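You operate a simulated robot arm through the tools that you are given. There is no shell and no other tool. Be economical: measure what you need, move in short steps, check, and stop when the job is done.

You are at the controls of a simulated robot arm. One attempt, no reset.

JOB
Wind the black bobbin on the yellow spindle to the turns on the winding card.
Fine: load with the winder stopped; guard shut, set the dial, start; wait for DONE; leave the coil in.

The check looks at the end state, three seconds after you hand in, the way a careful person would. Anything else that was tipped, shoved, dropped, spilled or broken makes it a failure.

ROBOT AND FRAMES
A 7-joint arm with a two-finger parallel gripper on a trunk, on a base that drives. Base frame: it is fixed to the floor where the robot stands at the start and does not move with it; the origin is under the middle of the robot, x ahead of it, y to its left, z up. Units: mm, degrees, N and s.
With the tool pointing down near the work surface it reaches from about 480 to 920 mm from the robot's upright axis, wherever it stands. Its first joint turns from -115.0 to 115.0 degrees. Places, roughly: winder guard [400, -300, 1100]; nest of the yellow spindle [500, -500, 900]; speed dial [600, 200, 500]; gap knob [200, -400, 700]; gap lock lever [200, -300, 600]; red clamp lever [300, -500, 900]; yellow clamp lever [400, -400, 900]; green clamp lever [400, -400, 900]; blue clamp lever [500, -300, 900]; orange clamp lever [500, -200, 900]; white clamp lever [600, -100, 900]. Payload 3.91 kg.
The tool frame sits at the grasp point between the pads (the TCP): z along the fingers, y along the line on which they close. The tips reach 30 mm beyond it. Largest opening 110 mm; finger width 20, thickness 10; the body of the gripper, 48 by 112 mm, starts 55 mm behind the TCP.
Orientation is told as [roll, pitch, yaw] about the base's x, y, z axes, in that order, counted from this pose: with the fingers straight down and closing along the base's y, the tool's x points along the base's -x, its y along +y and its z along -z.

CONTROLS
- The arm moves only by the tool apply_moves. Its argument "deltas" is a list of rows, each a list of 7 numbers: the shift along the tool's x, y, z in m, then the turn, a rotation vector about the tool's x, y, z in degrees, then the finger opening in m, from 0 to 0.11. In form: [[x, y, z, wx, wy, wz, claw], ...]. A call has 1 to 8 rows; each row shifts and turns the commanded pose from where the row before left it, along the tool's axes as they then stand. A row lasts 0.2 s, in which the tool goes at most 50 mm and 8.6 degrees; a call with a longer step from one row to the next is refused whole, and so is a gripper value outside its range. Where a pose cannot be reached the arm comes as near as it can. A force on the tool above 40 N (or 10 N above the force at the start of the call, whichever is more), or a blocked arm, ends the call early, and 0.2 s more pass. The fingers move at their own pace (about 153 mm/s each) and stop on an object; they squeeze with about 30 N. The grip force told is the motor's: it shows also when the fingers shut on nothing. Time passes only in rows, and 0.2 s behind the last, so rows that do not move let the fingers close. The reply holds the time, the measured pose of the TCP, the force on the tool along the base axes, the opening and the grip force, in the units named above and with some noise.
- Cameras (640 x 400 px; columns grow to the right, rows downward): "scene" is now at [178.6, 129.5, 1281.7]; the picture's right is [-0.89, -0.45, 0.00], its down [-0.29, 0.58, -0.76] and it looks along [0.34, -0.68, -0.65] (base axes); focal length 214 px, centre (320, 200). "wrist" rides on the gripper at [72, 17, -103] in the tool frame; the picture's right is [-0.23, 0.97, 0.00], its down [-0.76, -0.18, -0.62] and it looks along [-0.61, -0.14, 0.78] (tool axes); focal length 222 px, centre (320, 200). There is no depth. A picture from a camera that has moved, and an enlarged one, comes with that camera's place and axes in the base frame and with its lens.
- grab_frame(camera): a new picture of that camera. The clock stands still meanwhile.
- lift_body(by): slides the trunk up (or, below 0, down) by that many mm; the arm and the scene camera ride with it, the base frame stays. It gives what a move gives, with no picture.
- roll_base(legs): drives the robot by 1 to 6 legs, each [ahead, left, turn to the left] in mm, mm and degrees, along the robot's own axes; the way and the turn of a leg run together, so that a leg with both is an arc; at most 1500 mm and 180 degrees a leg. The arm and the cameras ride along, it lands a little off, and it stops where it bumps. It gives what a move gives.
- head_to(pan, tilt): turns the head with the scene camera to pan (to the left, within 80 degrees either way) and tilt (down, from -29 to 69), counted from straight ahead of the robot. It gives what a move gives.
- enlarge(camera, box): a new picture of the part [left, top, right, bottom] of that camera's present view, enlarged. The clock stands still meanwhile.
- finish_job(): hands the job in; it is judged then, once.

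Go step by step. Nothing tells you exact positions but the pictures and the camera data: compare them with the known pose of the tool, close in by small moves and look again before you grip or let go. The budget is 120 turns and 90 pictures, counting those below and the enlarged ones. Unless the task says otherwise, let go and move clear before handing in, and close with one line.

The tools are called after ">>>" as a command line: name --pt "numbers of a row" for each row, then --argument value for the rest, lists and objects as JSON in quotes. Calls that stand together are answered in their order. apply_moves: Moves the arm, as the interface text tells. Its arguments: {"type":"object","properties":{"deltas":{"type":"array","items":{"type":"array","items":{"type":"number"}}}},"required":["deltas"]} The other tools are called the same way: lift_body (by) slides the trunk up or down; roll_base (legs) drives the base; head_to (pan, tilt) turns the head that bears the scene camera; grab_frame (camera) takes a picture; enlarge (camera, box) takes an enlarged picture of a part of a camera's view; finish_job () hands the job in.

At the start:

```text
clock: 0.0
tcp_pos: [429.3, 131.1, 1242.2]
ee_rot: [0.0, 0.1, -0.1]
contact_force: [0.2, 0.9, -0.9]
finger_gap: 110.0
grip_force: 0.0
trunk travel left (down, up): [-625.0, 365.0]
robot x, y, heading: [-2.7, -3.7, -0.0]
head pan, tilt: [-63.2, 40.3]
```

scene: 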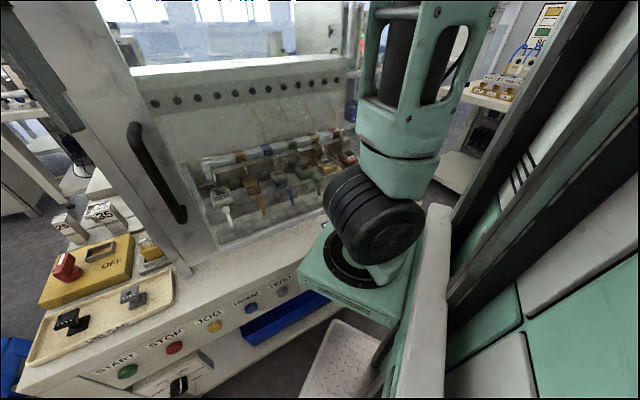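
wrist: 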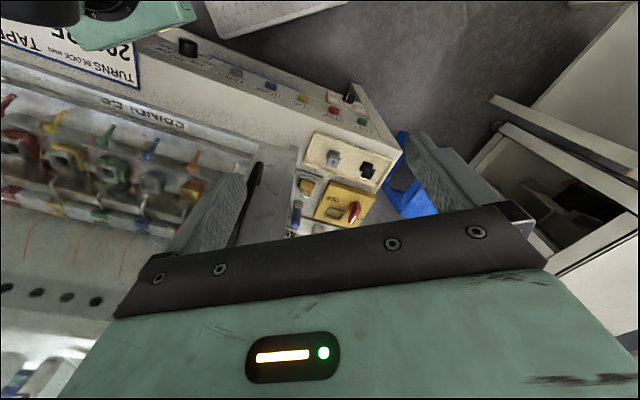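

I see a winder machine on the right with a guard, buttons, a tray and a panel to the left of it. I'll look closer at several parts first.

>>> enlarge --camera "scene" --box '[0, 180, 320, 400]'

>>> enlarge --camera "wrist" --box '[0, 20, 420, 240]'

>>> head_to --pan -20 --tilt 45

>>> grab_frame --camera "scene"

```text
1.82 times, centred on (160, 290) of scene
camera zoom: at [178.6, 129.5, 1281.7], right [-0.89, -0.45, 0.0], down [-0.29, 0.58, -0.76], along [0.34, -0.68, -0.65], focal length 390 px, centre (611, 36)
```

zoom: 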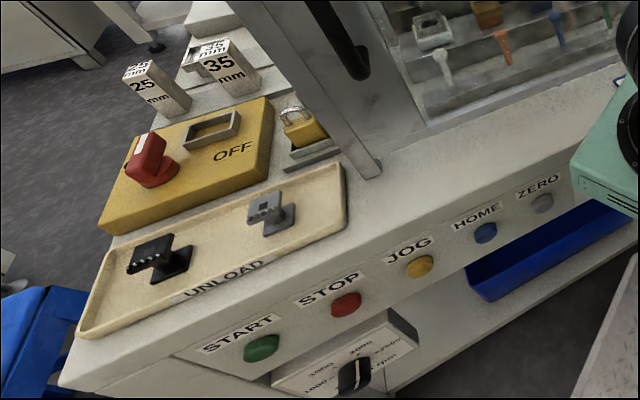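

```text
1.52 times, centred on (210, 130) of wrist
camera zoom: at [357.1, 146.1, 1346.0], right [0.23, 0.97, 0.0], down [0.76, -0.18, 0.62], along [0.61, -0.14, -0.78], focal length 338 px, centre (488, 307)
```

zoom: 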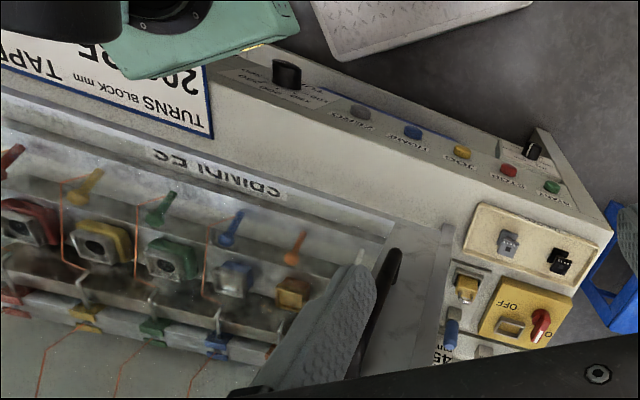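

```text
clock: 1.1
tcp_pos: [430.1, 129.0, 1241.7]
ee_rot: [0.0, 0.0, 0.0]
contact_force: [0.3, 0.1, 0.3]
finger_gap: 109.9
grip_force: 0.1
trunk travel left (down, up): [-625.0, 365.0]
robot x, y, heading: [-0.0, -1.0, -0.1]
head pan, tilt: [-20.0, 45.0]
```

```text
85 pictures are left
camera scene: at [216.7, 177.3, 1274.9], right [-0.34, -0.94, 0.0], down [-0.66, 0.24, -0.71], along [0.66, -0.24, -0.71], focal length 214 px, centre (320, 200)
```

scene: 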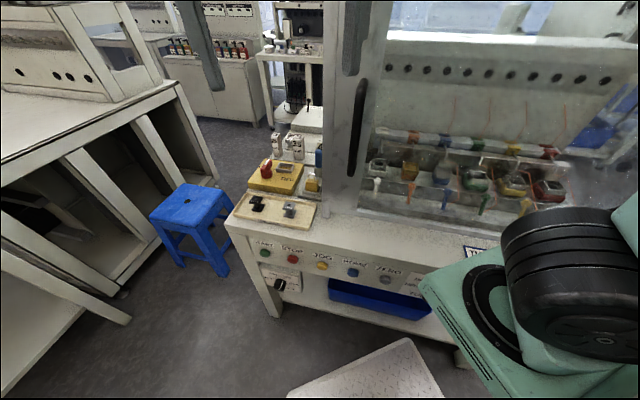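

The winder front runs diagonally to my right. I need to read the card, dial and signs, so I zoom in.

>>> enlarge --camera "scene" --box '[230, 120, 350, 300]'

>>> enlarge --camera "scene" --box '[360, 110, 580, 250]'

>>> enlarge --camera "wrist" --box '[0, 0, 200, 120]'

>>> enlarge --camera "scene" --box '[150, 0, 330, 110]'

```text
2.22 times, centred on (290, 210) of scene
camera zoom: at [216.7, 177.3, 1274.9], right [-0.34, -0.94, 0.0], down [-0.66, 0.24, -0.71], along [0.66, -0.24, -0.71], focal length 477 px, centre (387, 178)
```

zoom: 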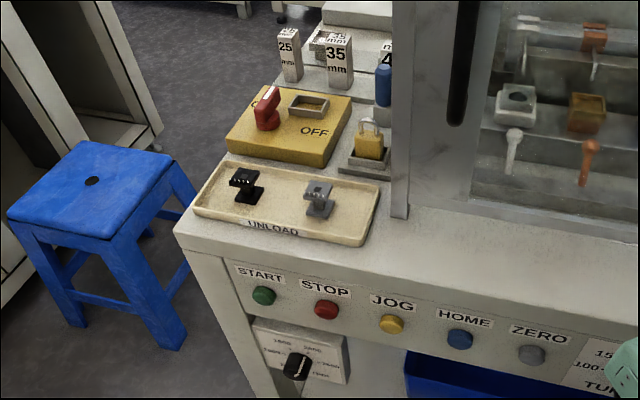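

```text
2.86 times, centred on (470, 180) of scene
camera zoom: at [216.7, 177.3, 1274.9], right [-0.34, -0.94, 0.0], down [-0.66, 0.24, -0.71], along [0.66, -0.24, -0.71], focal length 613 px, centre (-109, 257)
```

zoom: 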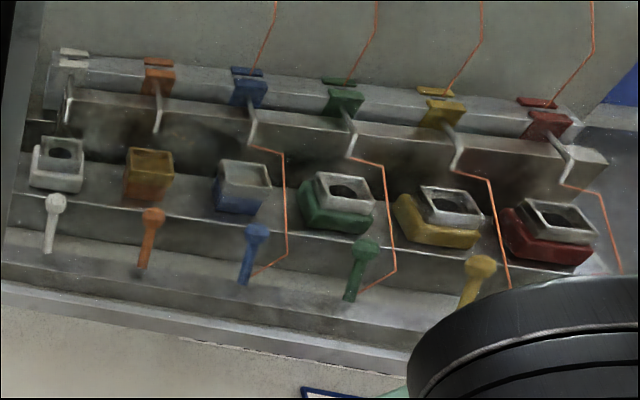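

```text
3.20 times, centred on (100, 60) of wrist
camera zoom: at [357.2, 146.1, 1346.0], right [0.23, 0.97, 0.0], down [0.76, -0.18, 0.62], along [0.61, -0.14, -0.78], focal length 711 px, centre (1024, 648)
```

zoom: 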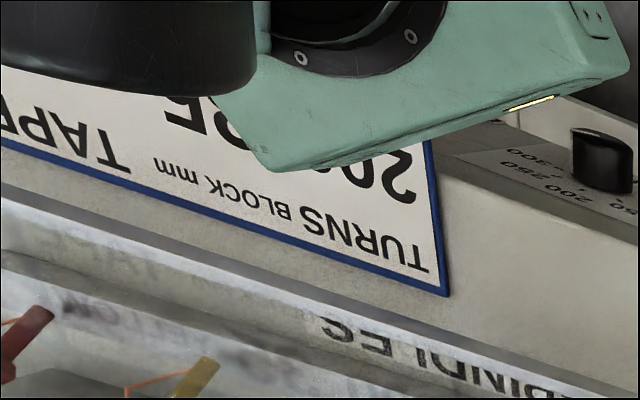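

```text
3.56 times, centred on (240, 55) of scene
camera zoom: at [216.7, 177.3, 1274.9], right [-0.34, -0.94, 0.0], down [-0.66, 0.24, -0.71], along [0.66, -0.24, -0.71], focal length 763 px, centre (604, 716)
```

zoom: 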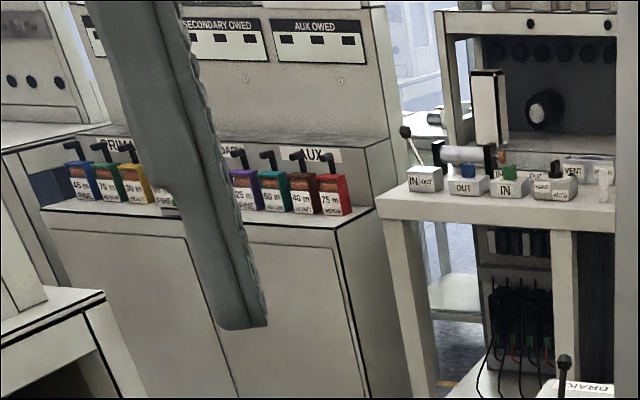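

The arm hides the card and the right side. I'll swing the arm left and look again.

>>> apply_moves --pt "0 0.05 0 0 0 -8 0.11" --pt "0 0.05 0 0 0 -8 0.11" --pt "0 0.05 0 0 0 -8 0.11" --pt "0 0.05 0 0 0 -8 0.11" --pt "0 0.05 0 0 0 -8 0.11" --pt "0 0.05 0 0 0 -8 0.11" --pt "0 0.05 0 0 0 -8 0.11" --pt "0 0.05 0 0 0 -8 0.11"

>>> head_to --pan -65 --tilt 40

>>> grab_frame --camera "scene"

```text
clock: 2.9
tcp_pos: [266.6, 465.5, 1247.0]
ee_rot: [-0.2, -0.2, 62.2]
contact_force: [0.4, -0.5, 0.8]
finger_gap: 109.9
grip_force: 0.1
trunk travel left (down, up): [-625.0, 365.0]
robot x, y, heading: [0.7, -1.0, -0.0]
head pan, tilt: [-20.0, 45.0]
```

```text
clock: 4.0
tcp_pos: [260.0, 463.7, 1252.7]
ee_rot: [0.2, -0.7, 62.9]
contact_force: [-0.4, 0.1, -0.2]
finger_gap: 110.0
grip_force: 0.0
trunk travel left (down, up): [-625.0, 365.0]
robot x, y, heading: [0.7, 2.2, -0.1]
head pan, tilt: [-65.0, 40.0]
```

```text
80 pictures are left
camera scene: at [188.1, 184.5, 1243.3], right [-0.4, -0.92, 0.0], down [-0.87, 0.38, -0.31], along [0.29, -0.13, -0.95], focal length 214 px, centre (320, 200)
```

scene: 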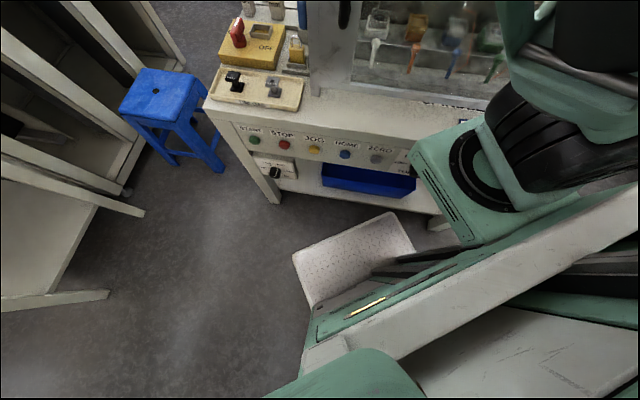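

The head seems not to have reached its target; perhaps the arm blocks it. I'll try the head again.

>>> head_to --pan -60 --tilt 35

>>> grab_frame --camera "scene"

```text
clock: 4.7
tcp_pos: [259.0, 464.2, 1253.1]
ee_rot: [0.3, -0.8, 62.7]
contact_force: [1.1, 1.0, -0.1]
finger_gap: 109.8
grip_force: 0.0
trunk travel left (down, up): [-625.0, 365.0]
robot x, y, heading: [3.3, -2.1, -0.2]
head pan, tilt: [-60.0, 35.0]
```

```text
79 pictures are left
camera scene: at [187.6, 183.4, 1243.3], right [-0.42, -0.91, 0.0], down [-0.86, 0.4, -0.31], along [0.29, -0.13, -0.95], focal length 214 px, centre (320, 200)
```

scene: 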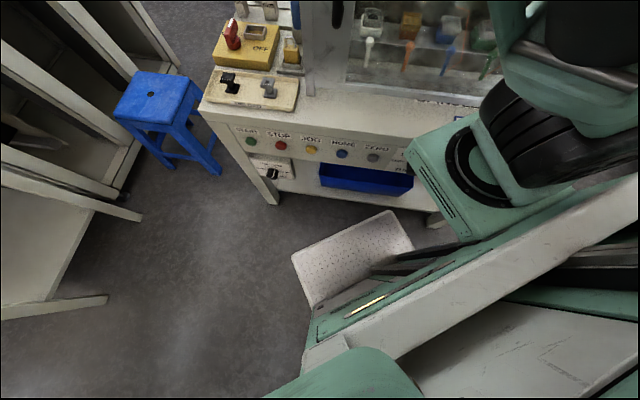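

The head is jammed by the arm, so I reverse the arm move.

>>> apply_moves --pt "0 -0.05 0 0 0 8 0.11" --pt "0 -0.05 0 0 0 8 0.11" --pt "0 -0.05 0 0 0 8 0.11" --pt "0 -0.05 0 0 0 8 0.11" --pt "0 -0.05 0 0 0 8 0.11" --pt "0 -0.05 0 0 0 8 0.11" --pt "0 -0.05 0 0 0 8 0.11" --pt "0 -0.05 0 0 0 8 0.11"

>>> head_to --pan -60 --tilt 35

>>> grab_frame --camera "wrist"

>>> enlarge --camera "scene" --box '[180, 120, 420, 270]'

```text
clock: 6.5
tcp_pos: [473.0, 155.3, 1243.8]
ee_rot: [0.0, 0.0, -0.1]
contact_force: [0.0, -0.3, -0.9]
finger_gap: 110.0
grip_force: 0.1
trunk travel left (down, up): [-625.0, 365.0]
robot x, y, heading: [1.4, -0.9, 0.1]
head pan, tilt: [-60.0, 35.0]
```

```text
clock: 7.1
tcp_pos: [472.4, 156.7, 1244.5]
ee_rot: [0.0, 0.0, 0.1]
contact_force: [-0.7, 0.0, 0.2]
finger_gap: 110.0
grip_force: 0.0
trunk travel left (down, up): [-625.0, 365.0]
robot x, y, heading: [-1.6, -3.1, -0.3]
head pan, tilt: [-60.0, 35.0]
```

```text
78 pictures are left
camera wrist: at [401.0, 171.6, 1348.6], right [0.23, 0.97, 0.0], down [0.76, -0.18, 0.62], along [0.61, -0.14, -0.78], focal length 222 px, centre (320, 200)
```

wrist: 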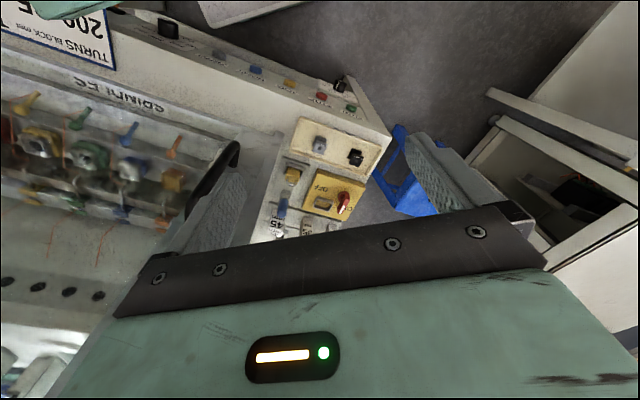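

```text
2.67 times, centred on (300, 195) of scene
camera zoom: at [184.4, 128.9, 1289.7], right [-0.87, -0.5, 0.0], down [-0.29, 0.5, -0.82], along [0.41, -0.71, -0.57], focal length 572 px, centre (373, 213)
```

zoom: 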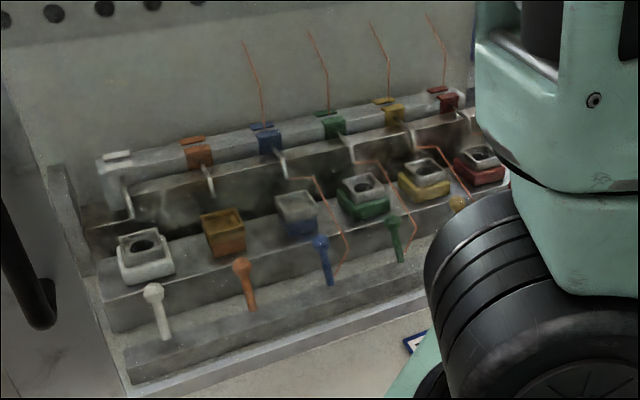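

The shoulder hides the right end, so I'll use the wrist camera: turn the gripper to look toward the winder.

>>> apply_moves --pt "0 0 0 0 0 8 0.11" --pt "0 0 0 0 0 8 0.11" --pt "0 0 0 0 0 8 0.11" --pt "0 0 0 0 0 8 0.11" --pt "0 0 0 0 0 8 0.11" --pt "0.04 0 0 0 0 8 0.11" --pt "0.04 0 0 0 0 8 0.11" --pt "0.04 0 0 0 0 8 0.11"

>>> grab_frame --camera "wrist"

```text
clock: 8.9
tcp_pos: [395.8, 246.8, 1242.1]
ee_rot: [0.0, 0.0, -64.0]
contact_force: [0.3, -0.4, 0.3]
finger_gap: 110.1
grip_force: 0.0
trunk travel left (down, up): [-625.0, 365.0]
robot x, y, heading: [-1.5, 1.2, 0.2]
head pan, tilt: [-60.0, 35.0]
```

```text
76 pictures are left
camera wrist: at [380.1, 318.8, 1347.4], right [0.98, 0.22, 0.0], down [0.17, -0.76, 0.62], along [0.14, -0.61, -0.78], focal length 222 px, centre (320, 200)
```

wrist: 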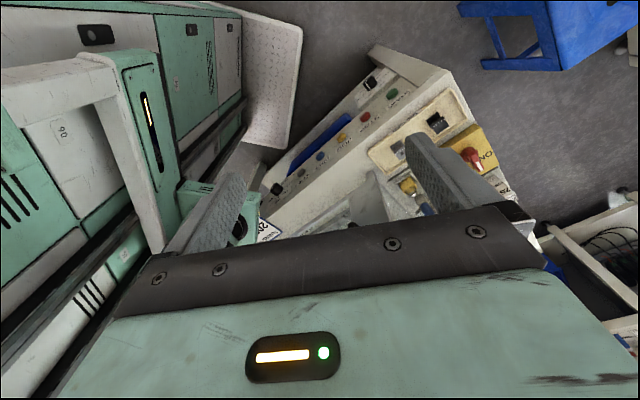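

The gripper and robot body block this view. I'll look far left and far right with the head to see if I can back up.

>>> head_to --pan 80 --tilt 40

>>> grab_frame --camera "scene"

>>> head_to --pan -80 --tilt 30

>>> grab_frame --camera "scene"

```text
clock: 11.1
tcp_pos: [394.9, 246.5, 1243.0]
ee_rot: [0.1, 0.1, -63.9]
contact_force: [-0.3, 1.2, 0.2]
finger_gap: 109.9
grip_force: 0.1
trunk travel left (down, up): [-625.0, 365.0]
robot x, y, heading: [-0.6, 1.2, -0.1]
head pan, tilt: [80.0, 40.0]
```

```text
75 pictures are left
camera scene: at [155.2, 288.9, 1282.1], right [0.98, -0.17, 0.0], down [-0.11, -0.63, -0.77], along [0.13, 0.75, -0.64], focal length 214 px, centre (320, 200)
```

scene: 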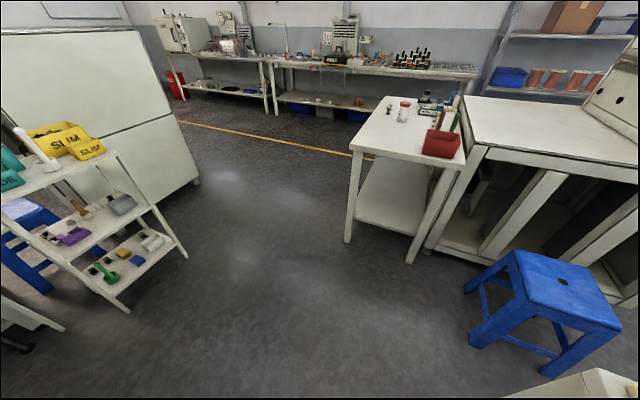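

```text
clock: 13.6
tcp_pos: [395.7, 246.6, 1242.5]
ee_rot: [0.1, -0.1, -64.0]
contact_force: [-0.1, 0.2, 0.3]
finger_gap: 110.0
grip_force: 0.0
trunk travel left (down, up): [-625.0, 365.0]
robot x, y, heading: [0.2, 0.7, 0.3]
head pan, tilt: [-80.0, 30.0]
```

```text
74 pictures are left
camera scene: at [156.1, 116.1, 1297.5], right [-0.98, -0.17, 0.0], down [-0.09, 0.49, -0.87], along [0.15, -0.85, -0.5], focal length 214 px, centre (320, 200)
```

scene: 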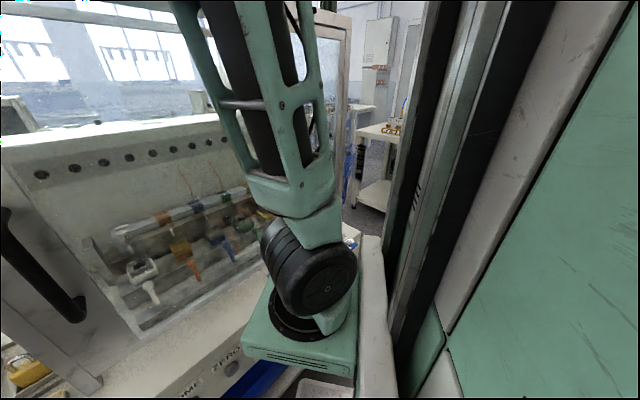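

There's ample free floor to the left. I'll drive left 450 mm, then turn right 35° to face the winder.

>>> roll_base --legs '[[0, 450, 0], [0, 0, -35]]'

>>> head_to --pan -20 --tilt 30

>>> grab_frame --camera "scene"

```text
clock: 17.9
tcp_pos: [464.2, 441.8, 1242.6]
ee_rot: [-0.1, 0.1, -97.2]
contact_force: [0.1, -1.0, 0.1]
finger_gap: 110.0
grip_force: 0.1
trunk travel left (down, up): [-625.0, 365.0]
robot x, y, heading: [-2.0, 452.2, -33.0]
head pan, tilt: [-80.0, 30.0]
```

```text
clock: 19.2
tcp_pos: [462.9, 442.4, 1243.4]
ee_rot: [0.0, 0.0, -97.0]
contact_force: [-0.4, 0.7, 0.1]
finger_gap: 110.2
grip_force: 0.0
trunk travel left (down, up): [-625.0, 365.0]
robot x, y, heading: [-1.5, 452.2, -33.1]
head pan, tilt: [-20.0, 30.0]
```

```text
73 pictures are left
camera scene: at [280.1, 473.4, 1297.5], right [-0.8, -0.6, 0.0], down [-0.3, 0.4, -0.87], along [0.52, -0.69, -0.5], focal length 214 px, centre (320, 200)
```

scene: 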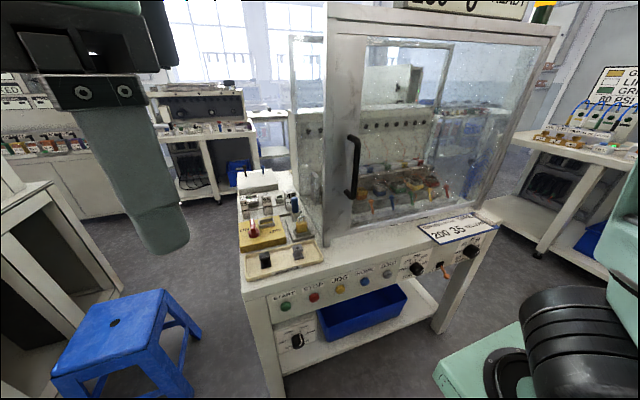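

Now I see the whole winder: counter display on top, card, knobs. Zooming in.

>>> enlarge --camera "scene" --box '[390, 200, 520, 290]'

>>> enlarge --camera "scene" --box '[225, 165, 345, 285]'

>>> enlarge --camera "scene" --box '[270, 270, 430, 370]'

>>> enlarge --camera "scene" --box '[320, 100, 500, 220]'

>>> head_to --pan -30 --tilt 15

>>> grab_frame --camera "scene"

```text
4.44 times, centred on (455, 245) of scene
camera zoom: at [280.1, 473.4, 1297.5], right [-0.8, -0.6, 0.0], down [-0.3, 0.4, -0.87], along [0.52, -0.69, -0.5], focal length 953 px, centre (-280, 0)
```

zoom: 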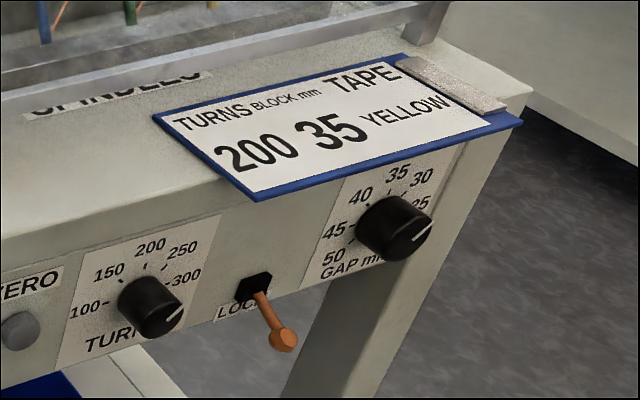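

```text
3.33 times, centred on (285, 225) of scene
camera zoom: at [280.1, 473.4, 1297.5], right [-0.8, -0.6, 0.0], down [-0.3, 0.4, -0.87], along [0.52, -0.69, -0.5], focal length 715 px, centre (437, 117)
```

zoom: 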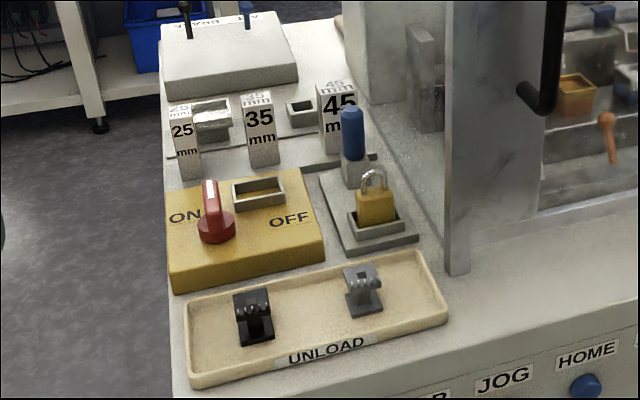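

```text
4.00 times, centred on (350, 320) of scene
camera zoom: at [280.1, 473.4, 1297.5], right [-0.8, -0.6, 0.0], down [-0.3, 0.4, -0.87], along [0.52, -0.69, -0.5], focal length 858 px, centre (200, -280)
```

zoom: 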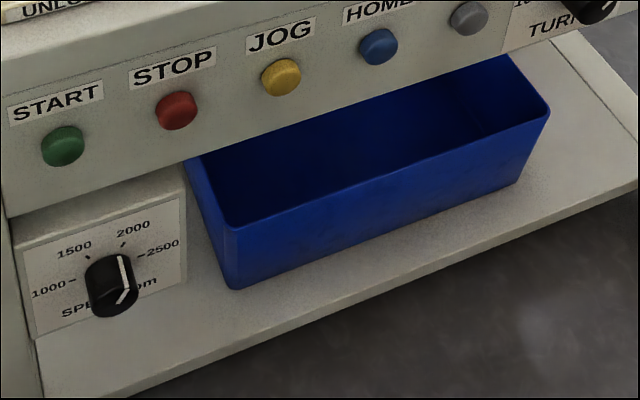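

```text
3.33 times, centred on (410, 160) of scene
camera zoom: at [280.1, 473.4, 1297.5], right [-0.8, -0.6, 0.0], down [-0.3, 0.4, -0.87], along [0.52, -0.69, -0.5], focal length 715 px, centre (20, 333)
```

zoom: 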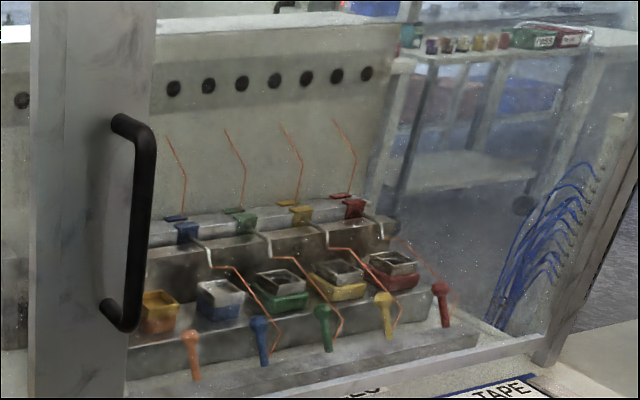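

```text
clock: 20.0
tcp_pos: [463.2, 441.9, 1242.5]
ee_rot: [-0.1, 0.0, -97.2]
contact_force: [0.9, -0.4, -0.1]
finger_gap: 110.0
grip_force: 0.0
trunk travel left (down, up): [-625.0, 365.0]
robot x, y, heading: [-1.3, 447.9, -33.3]
head pan, tilt: [-30.0, 15.0]
```

```text
68 pictures are left
camera scene: at [268.1, 462.4, 1321.6], right [-0.89, -0.45, 0.0], down [-0.12, 0.23, -0.97], along [0.44, -0.86, -0.26], focal length 214 px, centre (320, 200)
```

scene: 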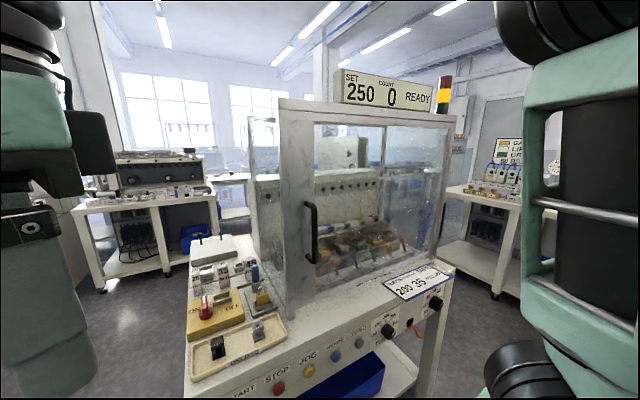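

Display reads SET 250, COUNT 0, READY; card says 200 turns. Let me zoom on the bobbins in the tray, the nests, and the display.

>>> enlarge --camera "scene" --box '[180, 260, 300, 380]'

>>> enlarge --camera "scene" --box '[300, 200, 430, 290]'

>>> enlarge --camera "scene" --box '[360, 260, 460, 350]'

```text
3.33 times, centred on (240, 320) of scene
camera zoom: at [268.1, 462.4, 1321.6], right [-0.89, -0.45, 0.0], down [-0.12, 0.23, -0.97], along [0.44, -0.86, -0.26], focal length 715 px, centre (587, -200)
```

zoom: 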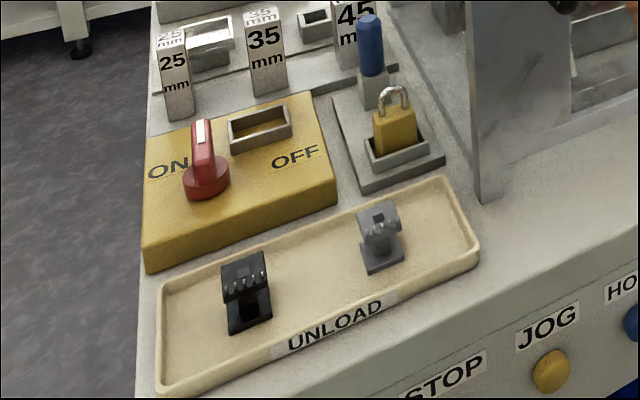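

```text
4.44 times, centred on (365, 245) of scene
camera zoom: at [268.1, 462.4, 1321.6], right [-0.89, -0.45, 0.0], down [-0.12, 0.23, -0.97], along [0.44, -0.86, -0.26], focal length 953 px, centre (120, 0)
```

zoom: 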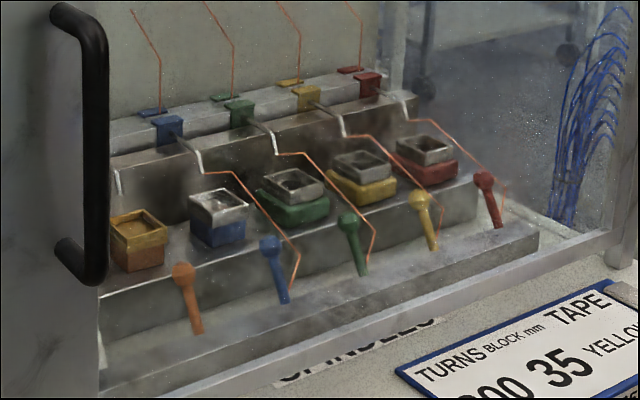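

```text
4.44 times, centred on (410, 305) of scene
camera zoom: at [268.1, 462.4, 1321.6], right [-0.89, -0.45, 0.0], down [-0.12, 0.23, -0.97], along [0.44, -0.86, -0.26], focal length 953 px, centre (-80, -267)
```

zoom: 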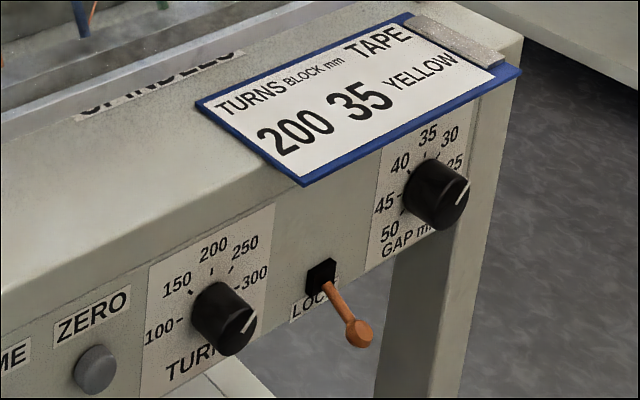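

The handle is at about (525,-6,1095). I need to see how the guard opens, so I zoom in on its frame.

>>> enlarge --camera "scene" --box '[235, 90, 475, 310]'

```text
1.82 times, centred on (355, 200) of scene
camera zoom: at [268.1, 462.4, 1321.6], right [-0.89, -0.45, 0.0], down [-0.12, 0.23, -0.97], along [0.44, -0.86, -0.26], focal length 390 px, centre (256, 200)
```

zoom: 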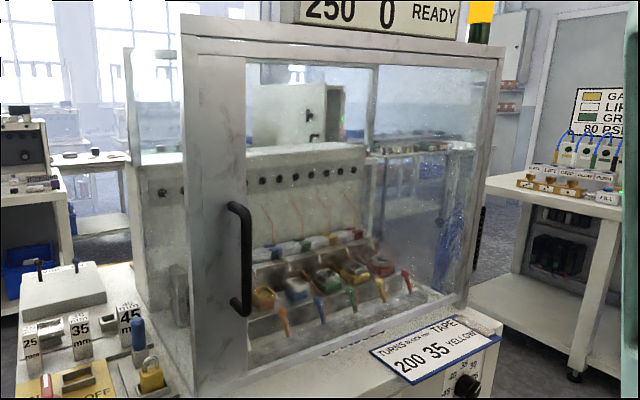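

I'll raise the trunk to see the guard's top and the nests from above.

>>> lift_body --by 350

>>> head_to --pan -15 --tilt 45

>>> grab_frame --camera "scene"

>>> enlarge --camera "scene" --box '[310, 30, 530, 220]'

```text
clock: 23.4
tcp_pos: [463.3, 443.1, 1592.8]
ee_rot: [0.0, 0.1, -97.1]
contact_force: [0.1, 0.6, 0.0]
finger_gap: 110.0
grip_force: 0.1
trunk travel left (down, up): [-975.0, 15.0]
robot x, y, heading: [-5.0, 450.7, -32.8]
head pan, tilt: [-30.0, 15.0]
```

```text
clock: 24.4
tcp_pos: [463.3, 441.4, 1592.6]
ee_rot: [-0.1, 0.0, -97.1]
contact_force: [-0.8, 0.3, 0.5]
finger_gap: 110.2
grip_force: 0.1
trunk travel left (down, up): [-975.0, 15.0]
robot x, y, heading: [-4.0, 449.9, -33.2]
head pan, tilt: [-15.0, 45.0]
```

```text
63 pictures are left
camera scene: at [280.1, 485.1, 1624.9], right [-0.74, -0.67, 0.0], down [-0.47, 0.53, -0.71], along [0.47, -0.53, -0.71], focal length 214 px, centre (320, 200)
```

scene: 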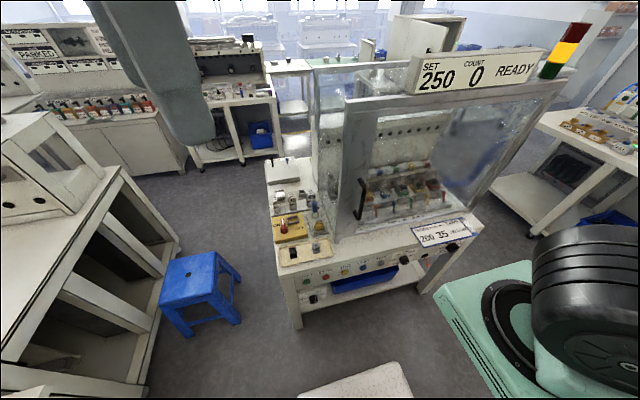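

```text
2.11 times, centred on (420, 125) of scene
camera zoom: at [280.1, 485.1, 1624.9], right [-0.74, -0.67, 0.0], down [-0.47, 0.53, -0.71], along [0.47, -0.53, -0.71], focal length 452 px, centre (110, 358)
```

zoom: 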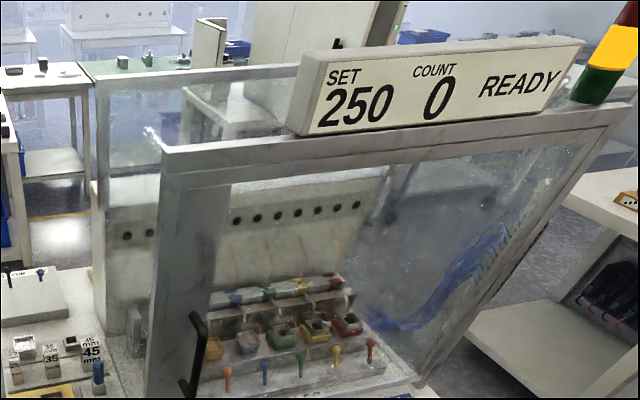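

The winder faces along heading about -33°, so I'm square to it. I'll lower the trunk again and rotate the wrist so the camera can sit on top when the tool goes horizontal.

>>> lift_body --by -350

>>> apply_moves --pt "0 0 0 0 0 8.5 0.11" --pt "0 0 0 0 0 8.5 0.11" --pt "0 0 0 0 0 8.5 0.11" --pt "0 0 0 0 0 8.5 0.11" --pt "0 0 0 0 0 8.5 0.11" --pt "0 0 0 0 0 8.5 0.11" --pt "0 0 0 0 0 8.5 0.11" --pt "0 0 0 0 0 8.5 0.11"

>>> apply_moves --pt "0 0 0 0 0 8 0.11" --pt "0 0 0 0 0 8 0.11" --pt "0 0 0 0 0 8 0.11" --pt "0 0 0 0 0 8 0.11" --pt "0 0 0 0 0 8 0.11" --pt "0 0 0 0 0 8 0.11"

```text
clock: 27.8
tcp_pos: [463.6, 442.4, 1241.9]
ee_rot: [0.1, 0.1, -97.1]
contact_force: [0.7, 0.2, -1.0]
finger_gap: 109.8
grip_force: 0.0
trunk travel left (down, up): [-625.0, 365.0]
robot x, y, heading: [-1.8, 453.5, -33.1]
head pan, tilt: [-15.0, 45.0]
```

```text
clock: 29.6
tcp_pos: [499.9, 437.9, 1238.6]
ee_rot: [-0.6, -1.2, -160.5]
contact_force: [1.7, -6.6, 1.5]
finger_gap: 110.1
grip_force: 0.1
out of reach, approached as far as the arm can: row 6, 7, 8
trunk travel left (down, up): [-625.0, 365.0]
robot x, y, heading: [-3.2, 452.3, -33.0]
head pan, tilt: [-15.0, 45.0]
```

```text
clock: 30.5
tcp_pos: [508.0, 387.8, 1303.4]
ee_rot: [-11.9, 0.3, 171.1]
contact_force: [0.2, -0.7, -1.1]
finger_gap: 109.8
grip_force: 0.0
out of reach, approached as far as the arm can: row 1, 2
trunk travel left (down, up): [-625.0, 365.0]
robot x, y, heading: [-5.5, 450.4, -33.0]
head pan, tilt: [-15.0, 45.0]
stopped in row 4: the arm was blocked; the commanded pose is now the measured one
```

That hits a limit, so I go back to the normal wrist side (camera below when horizontal).

>>> apply_moves --pt "0 0 0 0 0 -8.5 0.11" --pt "0 0 0 0 0 -8.5 0.11" --pt "0 0 0 0 0 -8.5 0.11" --pt "0 0 0 0 0 -8.5 0.11" --pt "0 0 0 0 0 -8.5 0.11" --pt "0 0 0 0 0 -8.5 0.11" --pt "0 0 0 0 0 -8.5 0.11" --pt "0 0 0 0 0 -8.5 0.11"

>>> apply_moves --pt "0 0 0 0 0 -8.5 0.11" --pt "0 0 0 0 0 -8.5 0.11" --pt "0 0 0 0 0 -8.5 0.11" --pt "0 0 0 0 0 -8.5 0.11" --pt "0 0 0 0 0 -8.5 0.11" --pt "0 0 0 0 0 -8.5 0.11" --pt "0 0 0 0 0 -8.5 0.11" --pt "0 0 0 0 0 -8.5 0.11"

```text
clock: 32.3
tcp_pos: [508.8, 388.1, 1300.4]
ee_rot: [-4.0, 10.5, -121.3]
contact_force: [0.1, 0.0, -0.1]
finger_gap: 109.9
grip_force: 0.1
trunk travel left (down, up): [-625.0, 365.0]
robot x, y, heading: [-4.5, 452.6, -32.9]
head pan, tilt: [-15.0, 45.0]
```

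```text
clock: 34.1
tcp_pos: [508.4, 387.7, 1300.2]
ee_rot: [8.5, 7.6, -52.5]
contact_force: [-0.1, -0.2, -0.5]
finger_gap: 109.8
grip_force: 0.1
trunk travel left (down, up): [-625.0, 365.0]
robot x, y, heading: [-4.1, 452.6, -33.2]
head pan, tilt: [-15.0, 45.0]
```

Now I tilt the tool to horizontal, pointing at the winder, with the fingers closing sideways.

>>> apply_moves --pt "-0.047 0.017 0 0 0 0 0.11" --pt "-0.683 0 0 0 0 0 0.11"

>>> apply_moves --pt "-0.04 0.014 0 0 0 0 0.11" --pt "-0.04 0.014 0 -0.683 -7.9 -1.97 0.11" --pt "0 0 0 -0.683 -7.9 -1.97 0.11" --pt "0 0 0 -0.683 -7.9 -1.97 0.11" --pt "0 0 0 -0.683 -7.9 -1.97 0.11" --pt "0 0 0 -0.683 -7.9 -1.97 0.11" --pt "0 0 0 -0.683 -7.9 -1.97 0.11" --pt "0 0 0 -0.683 -7.9 -1.97 0.11"

>>> apply_moves --pt "0 0 0 -0.683 -7.9 -1.97 0.11" --pt "0 0 0 -0.683 -7.9 -1.97 0.11" --pt "0 0 0 -0.683 -7.9 -1.97 0.11" --pt "0 0 0 -0.683 -7.9 -1.97 0.11" --pt "0 0 0 -0.683 -7.9 -1.97 0.11"

```text
refused: row 2 steps farther than a row can; nothing moved
```

```text
clock: 35.9
tcp_pos: [579.7, 341.6, 1292.8]
ee_rot: [12.1, -49.5, -48.9]
contact_force: [-0.1, -0.1, -0.2]
finger_gap: 110.1
grip_force: 0.0
trunk travel left (down, up): [-625.0, 365.0]
robot x, y, heading: [-1.3, 452.9, -33.0]
head pan, tilt: [-15.0, 45.0]
```

```text
clock: 37.1
tcp_pos: [578.5, 342.1, 1295.4]
ee_rot: [-124.9, -89.9, 91.9]
contact_force: [-0.3, 0.7, 0.3]
finger_gap: 109.9
grip_force: 0.0
trunk travel left (down, up): [-625.0, 365.0]
robot x, y, heading: [-4.8, 453.4, -33.0]
head pan, tilt: [-15.0, 45.0]
```

Tool is horizontal. I move sideways and down to in front of the handle, staying clear, and look.

>>> apply_moves --pt "0.025 -0.04 0 0 0 0 0.11" --pt "0.025 -0.04 0 0 0 0 0.11" --pt "0.025 -0.04 0 0 0 0 0.11" --pt "0.025 -0.04 0 0 0 0 0.11" --pt "0.025 -0.04 0 0 0 0 0.11" --pt "0.025 -0.04 0 0 0 0 0.11" --pt "0.025 -0.04 0 0 0 0 0.11" --pt "0.025 -0.04 0 0 0 0 0.11"

>>> grab_frame --camera "wrist"

>>> head_to --pan -15 --tilt 30

>>> grab_frame --camera "scene"

```text
clock: 38.9
tcp_pos: [538.3, 99.6, 1177.7]
ee_rot: [-60.5, -89.8, 27.2]
contact_force: [0.3, -0.2, 0.0]
finger_gap: 110.0
grip_force: 0.0
out of reach, approached as far as the arm can: row 4, 5, 6, 7, 8
trunk travel left (down, up): [-625.0, 365.0]
robot x, y, heading: [-4.6, 449.7, -33.4]
head pan, tilt: [-15.0, 45.0]
```

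```text
61 pictures are left
camera wrist: at [461.1, 169.7, 1106.0], right [0.53, 0.82, 0.22], down [-0.62, 0.19, 0.76], along [0.58, -0.55, 0.61], focal length 222 px, centre (320, 200)
```

wrist: 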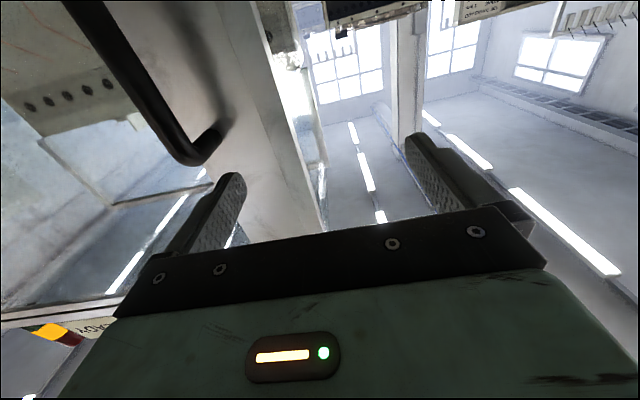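

```text
clock: 39.7
tcp_pos: [537.6, 101.4, 1177.0]
ee_rot: [-58.8, -89.8, 25.5]
contact_force: [0.5, 0.4, 0.2]
finger_gap: 110.2
grip_force: 0.0
trunk travel left (down, up): [-625.0, 365.0]
robot x, y, heading: [-2.9, 453.6, -33.1]
head pan, tilt: [-15.0, 30.0]
```

```text
60 pictures are left
camera scene: at [286.1, 478.3, 1297.4], right [-0.74, -0.67, 0.0], down [-0.33, 0.37, -0.87], along [0.58, -0.64, -0.5], focal length 214 px, centre (320, 200)
```

scene: 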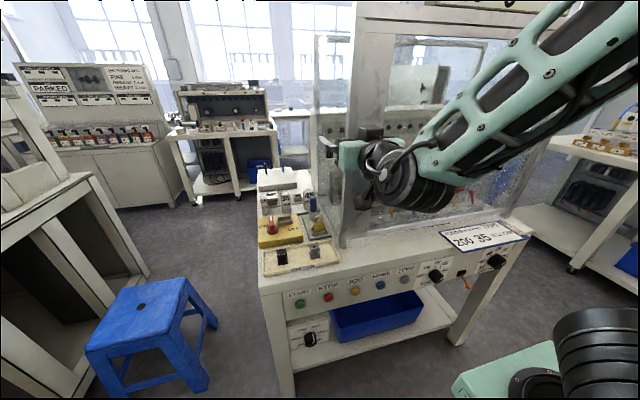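

The arm was too cramped there; I back the robot up 130 mm to gain working distance.

>>> roll_base --legs '[[-130, 0, 0]]'

>>> apply_moves --pt "0.02 -0.02 0 0 0 0 0.11" --pt "0.02 -0.02 0 0 0 0 0.11"

```text
clock: 41.0
tcp_pos: [429.7, 171.9, 1175.1]
ee_rot: [-58.8, -89.8, 25.6]
contact_force: [-0.2, 0.5, 0.9]
finger_gap: 110.1
grip_force: 0.0
trunk travel left (down, up): [-625.0, 365.0]
robot x, y, heading: [-112.2, 524.3, -33.2]
head pan, tilt: [-15.0, 30.0]
```

```text
clock: 41.6
tcp_pos: [435.4, 133.4, 1148.6]
ee_rot: [-43.7, -89.8, 10.4]
contact_force: [0.0, 0.2, 0.2]
finger_gap: 110.0
grip_force: 0.1
out of reach, approached as far as the arm can: row 1, 2
trunk travel left (down, up): [-625.0, 365.0]
robot x, y, heading: [-114.1, 520.1, -33.2]
head pan, tilt: [-15.0, 30.0]
```

>>> apply_moves --pt "0 0 0.045 0 0 0 0.11" --pt "0 0 0.045 0 0 0 0.11" --pt "0 0 0.045 0 0 0 0.11"

```text
clock: 42.3
tcp_pos: [524.1, 73.6, 1148.1]
ee_rot: [-91.2, -89.8, 57.8]
contact_force: [-39.3, 28.1, 14.6]
finger_gap: 109.0
grip_force: 0.0
trunk travel left (down, up): [-625.0, 365.0]
robot x, y, heading: [-113.4, 518.2, -33.2]
head pan, tilt: [-15.0, 30.0]
stopped in row 3: the force on the tool passed its limit (the readings are from after the stop); the commanded pose is now the measured one
```

The right finger touched the handle front (d≈433, l≈285). I back off and look.

>>> apply_moves --pt "0 0 -0.045 0 0 0 0.11" --pt "0 0 0 0 0 0 0.11"

>>> grab_frame --camera "wrist"

>>> enlarge --camera "scene" --box '[260, 60, 500, 210]'

```text
clock: 42.9
tcp_pos: [490.8, 96.2, 1141.9]
ee_rot: [-23.4, -89.6, -10.2]
contact_force: [0.6, 1.1, 0.2]
finger_gap: 110.2
grip_force: 0.0
trunk travel left (down, up): [-625.0, 365.0]
robot x, y, heading: [-109.8, 522.0, -33.1]
head pan, tilt: [-15.0, 30.0]
```

```text
59 pictures are left
camera wrist: at [414.3, 166.9, 1072.0], right [0.54, 0.81, 0.22], down [-0.61, 0.19, 0.77], along [0.58, -0.55, 0.6], focal length 222 px, centre (320, 200)
```

wrist: 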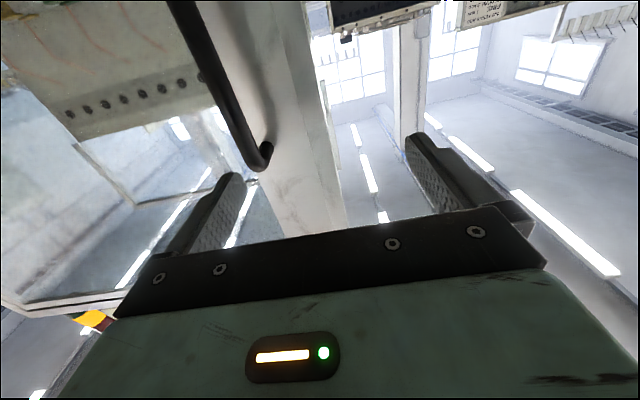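

```text
2.67 times, centred on (380, 135) of scene
camera zoom: at [177.1, 549.5, 1297.4], right [-0.74, -0.67, 0.0], down [-0.33, 0.37, -0.87], along [0.58, -0.64, -0.5], focal length 572 px, centre (160, 373)
```

zoom: 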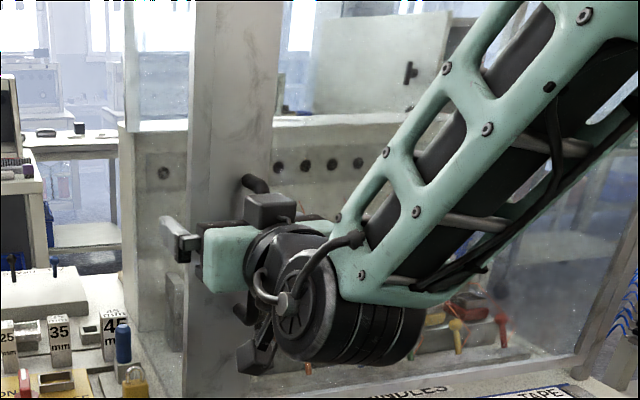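

The bar's at l≈281, top z≈1160. I align in front of it, then advance.

>>> apply_moves --pt "0.025 -0.032 0 0 0 0 0.11" --pt "0.025 -0.032 0 0 0 0 0.11" --pt "0 0 0 0 0 0 0.11"

>>> grab_frame --camera "wrist"

```text
clock: 43.7
tcp_pos: [452.8, 47.2, 1096.9]
ee_rot: [-10.0, -87.9, -28.2]
contact_force: [0.2, 0.1, -0.7]
finger_gap: 110.0
grip_force: 0.1
out of reach, approached as far as the arm can: row 1, 2
trunk travel left (down, up): [-625.0, 365.0]
robot x, y, heading: [-112.2, 521.8, -33.1]
head pan, tilt: [-15.0, 30.0]
```

```text
57 pictures are left
camera wrist: at [379.6, 123.8, 1029.8], right [0.61, 0.76, 0.22], down [-0.58, 0.23, 0.78], along [0.55, -0.6, 0.58], focal length 222 px, centre (320, 200)
```

wrist: 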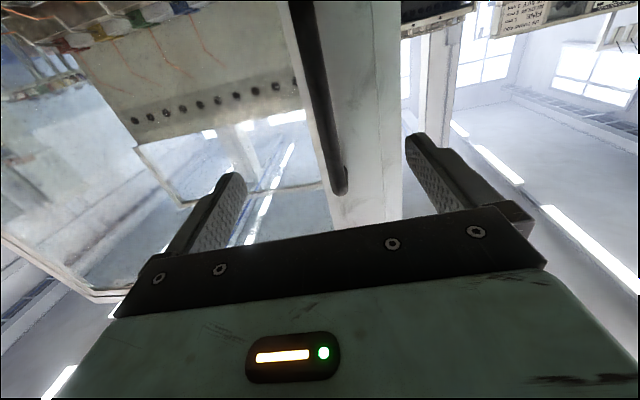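

The bar is between the fingers. I advance 75 mm, then close.

>>> apply_moves --pt "0 0 0.025 0 0 0 0.11" --pt "0 0 0.025 0 0 0 0.11" --pt "0 0 0.025 0 0 0 0.11" --pt "0 0 0 0 0 0 0.11"

>>> apply_moves --pt "0 0 0 0 0 0 0.06" --pt "0 0 0 0 0 0 0.0" --pt "0 0 0 0 0 0 0.0" --pt "0 0 0 0 0 0 0.0"

```text
clock: 44.7
tcp_pos: [508.1, -3.0, 1099.5]
ee_rot: [-10.2, -87.8, -27.8]
contact_force: [0.0, 0.7, 0.9]
finger_gap: 109.8
grip_force: 0.1
out of reach, approached as far as the arm can: row 3
trunk travel left (down, up): [-625.0, 365.0]
robot x, y, heading: [-115.2, 520.3, -32.9]
head pan, tilt: [-15.0, 30.0]
```

```text
clock: 45.6
tcp_pos: [513.4, 5.8, 1100.0]
ee_rot: [-6.7, -87.6, -30.2]
contact_force: [4.6, 6.3, -1.0]
finger_gap: 15.7
grip_force: 45.2
trunk travel left (down, up): [-625.0, 365.0]
robot x, y, heading: [-113.3, 523.2, -33.1]
head pan, tilt: [-15.0, 30.0]
stopped in row 4: the force on the tool passed its limit (the readings are from after the stop); the commanded pose is now the measured one
```

Gripped. I test which way the guard moves: first a small pull outward.

>>> apply_moves --pt "0 0 -0.01 0 0 0 0" --pt "0 0 -0.01 0 0 0 0" --pt "0 0 0 0 0 0 0"

```text
clock: 46.4
tcp_pos: [497.3, 14.7, 1099.4]
ee_rot: [-7.2, -87.8, -30.3]
contact_force: [-2.3, -9.9, 6.8]
finger_gap: 15.5
grip_force: 45.3
trunk travel left (down, up): [-625.0, 365.0]
robot x, y, heading: [-115.9, 522.9, -32.9]
head pan, tilt: [-15.0, 30.0]
```

>>> apply_moves --pt "0 0 -0.02 0 0 0 0" --pt "0 0 -0.02 0 0 0 0" --pt "0 0 -0.01 0 0 0 0" --pt "0 0 0 0 0 0 0"

>>> grab_frame --camera "wrist"

>>> grab_frame --camera "scene"

```text
clock: 47.1
tcp_pos: [459.3, 33.5, 1099.4]
ee_rot: [-6.2, -87.6, -32.1]
contact_force: [-3.1, -7.4, 0.5]
finger_gap: 15.5
grip_force: 44.9
trunk travel left (down, up): [-625.0, 365.0]
robot x, y, heading: [-114.7, 526.0, -32.9]
head pan, tilt: [-15.0, 30.0]
stopped in row 3: the force on the tool passed its limit (the readings are from after the stop); the commanded pose is now the measured one
```

```text
56 pictures are left
camera wrist: at [386.9, 111.7, 1033.2], right [0.61, 0.76, 0.22], down [-0.57, 0.23, 0.79], along [0.55, -0.61, 0.57], focal length 222 px, centre (320, 200)
```

wrist: 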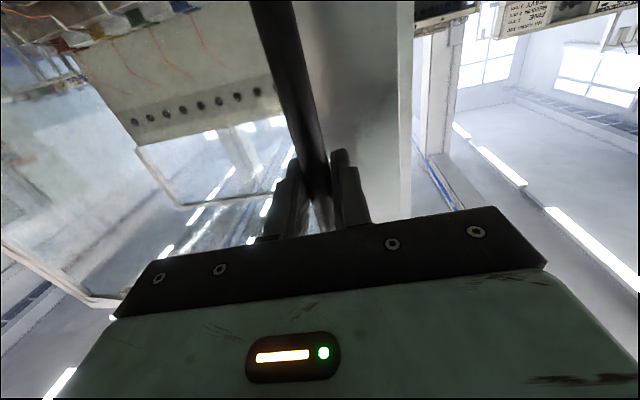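

```text
55 pictures are left
camera scene: at [176.4, 549.3, 1297.5], right [-0.74, -0.67, 0.0], down [-0.33, 0.37, -0.87], along [0.58, -0.64, -0.5], focal length 214 px, centre (320, 200)
```

scene: 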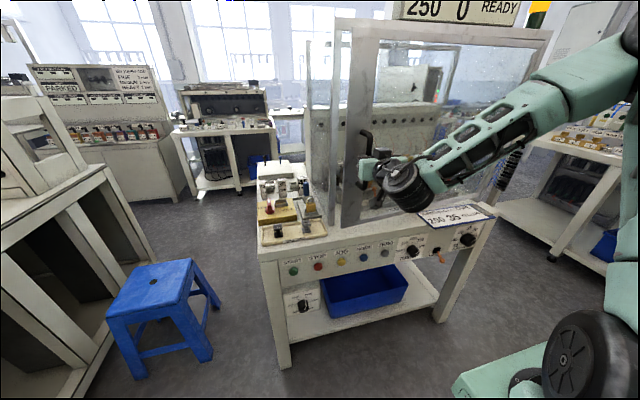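

The guard is a door hinged on the right; it is now about 5° open. I follow the arc further to about 15°.

>>> apply_moves --pt "0 -0.003 -0.018 -2 0 0 0" --pt "0 -0.004 -0.018 -2 0 0 0" --pt "0 -0.004 -0.018 -2 0 0 0" --pt "0 -0.004 -0.018 -2 0 0 0" --pt "0 -0.005 -0.018 -2 0 0 0" --pt "0 -0.005 -0.018 -2 0 0 0" --pt "0 0 0 0 0 0 0"

```text
clock: 47.8
tcp_pos: [434.7, 45.0, 1100.6]
ee_rot: [-10.8, -87.6, -25.2]
contact_force: [-1.2, -1.6, 3.2]
finger_gap: 15.8
grip_force: 44.8
out of reach, approached as far as the arm can: row 2, 3
trunk travel left (down, up): [-625.0, 365.0]
robot x, y, heading: [-114.1, 521.4, -33.2]
head pan, tilt: [-15.0, 30.0]
stopped in row 3: the force on the tool passed its limit (the readings are from after the stop); the commanded pose is now the measured one
```

The arm can't retract further, so I pull by driving the base back.

>>> roll_base --legs '[[-60, -12, 0], [-60, -22, 0]]'

>>> grab_frame --camera "scene"

```text
clock: 49.4
tcp_pos: [315.8, 78.4, 1099.6]
ee_rot: [-10.5, -87.5, -25.4]
contact_force: [-4.4, -27.6, 11.0]
finger_gap: 15.6
grip_force: 44.8
trunk travel left (down, up): [-625.0, 365.0]
robot x, y, heading: [-232.3, 556.7, -33.0]
head pan, tilt: [-15.0, 30.0]
```

```text
54 pictures are left
camera scene: at [58.3, 583.5, 1297.7], right [-0.74, -0.67, 0.0], down [-0.33, 0.37, -0.87], along [0.58, -0.64, -0.5], focal length 214 px, centre (320, 200)
```

scene: 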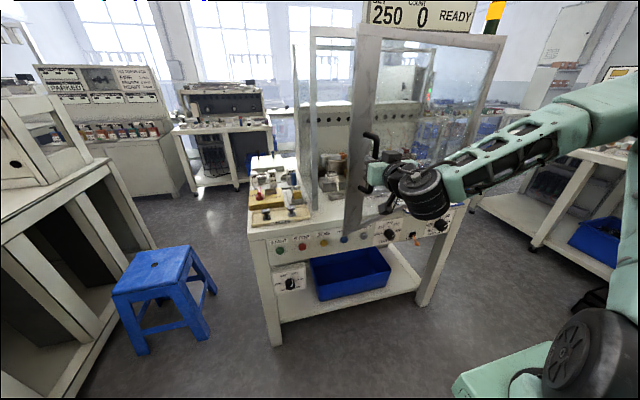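

Door is ~18° open. I keep the handle and pull further by driving the base back and right along the arc.

>>> roll_base --legs '[[-43, -22, 0], [-43, -26, 0], [-42, -29, 0], [-42, -32, 0]]'

```text
clock: 51.9
tcp_pos: [113.0, 82.4, 1099.8]
ee_rot: [-12.5, -87.5, -23.5]
contact_force: [-0.7, 10.1, -6.8]
finger_gap: 16.0
grip_force: 45.5
trunk travel left (down, up): [-625.0, 365.0]
robot x, y, heading: [-430.9, 559.4, -33.3]
head pan, tilt: [-15.0, 30.0]
```

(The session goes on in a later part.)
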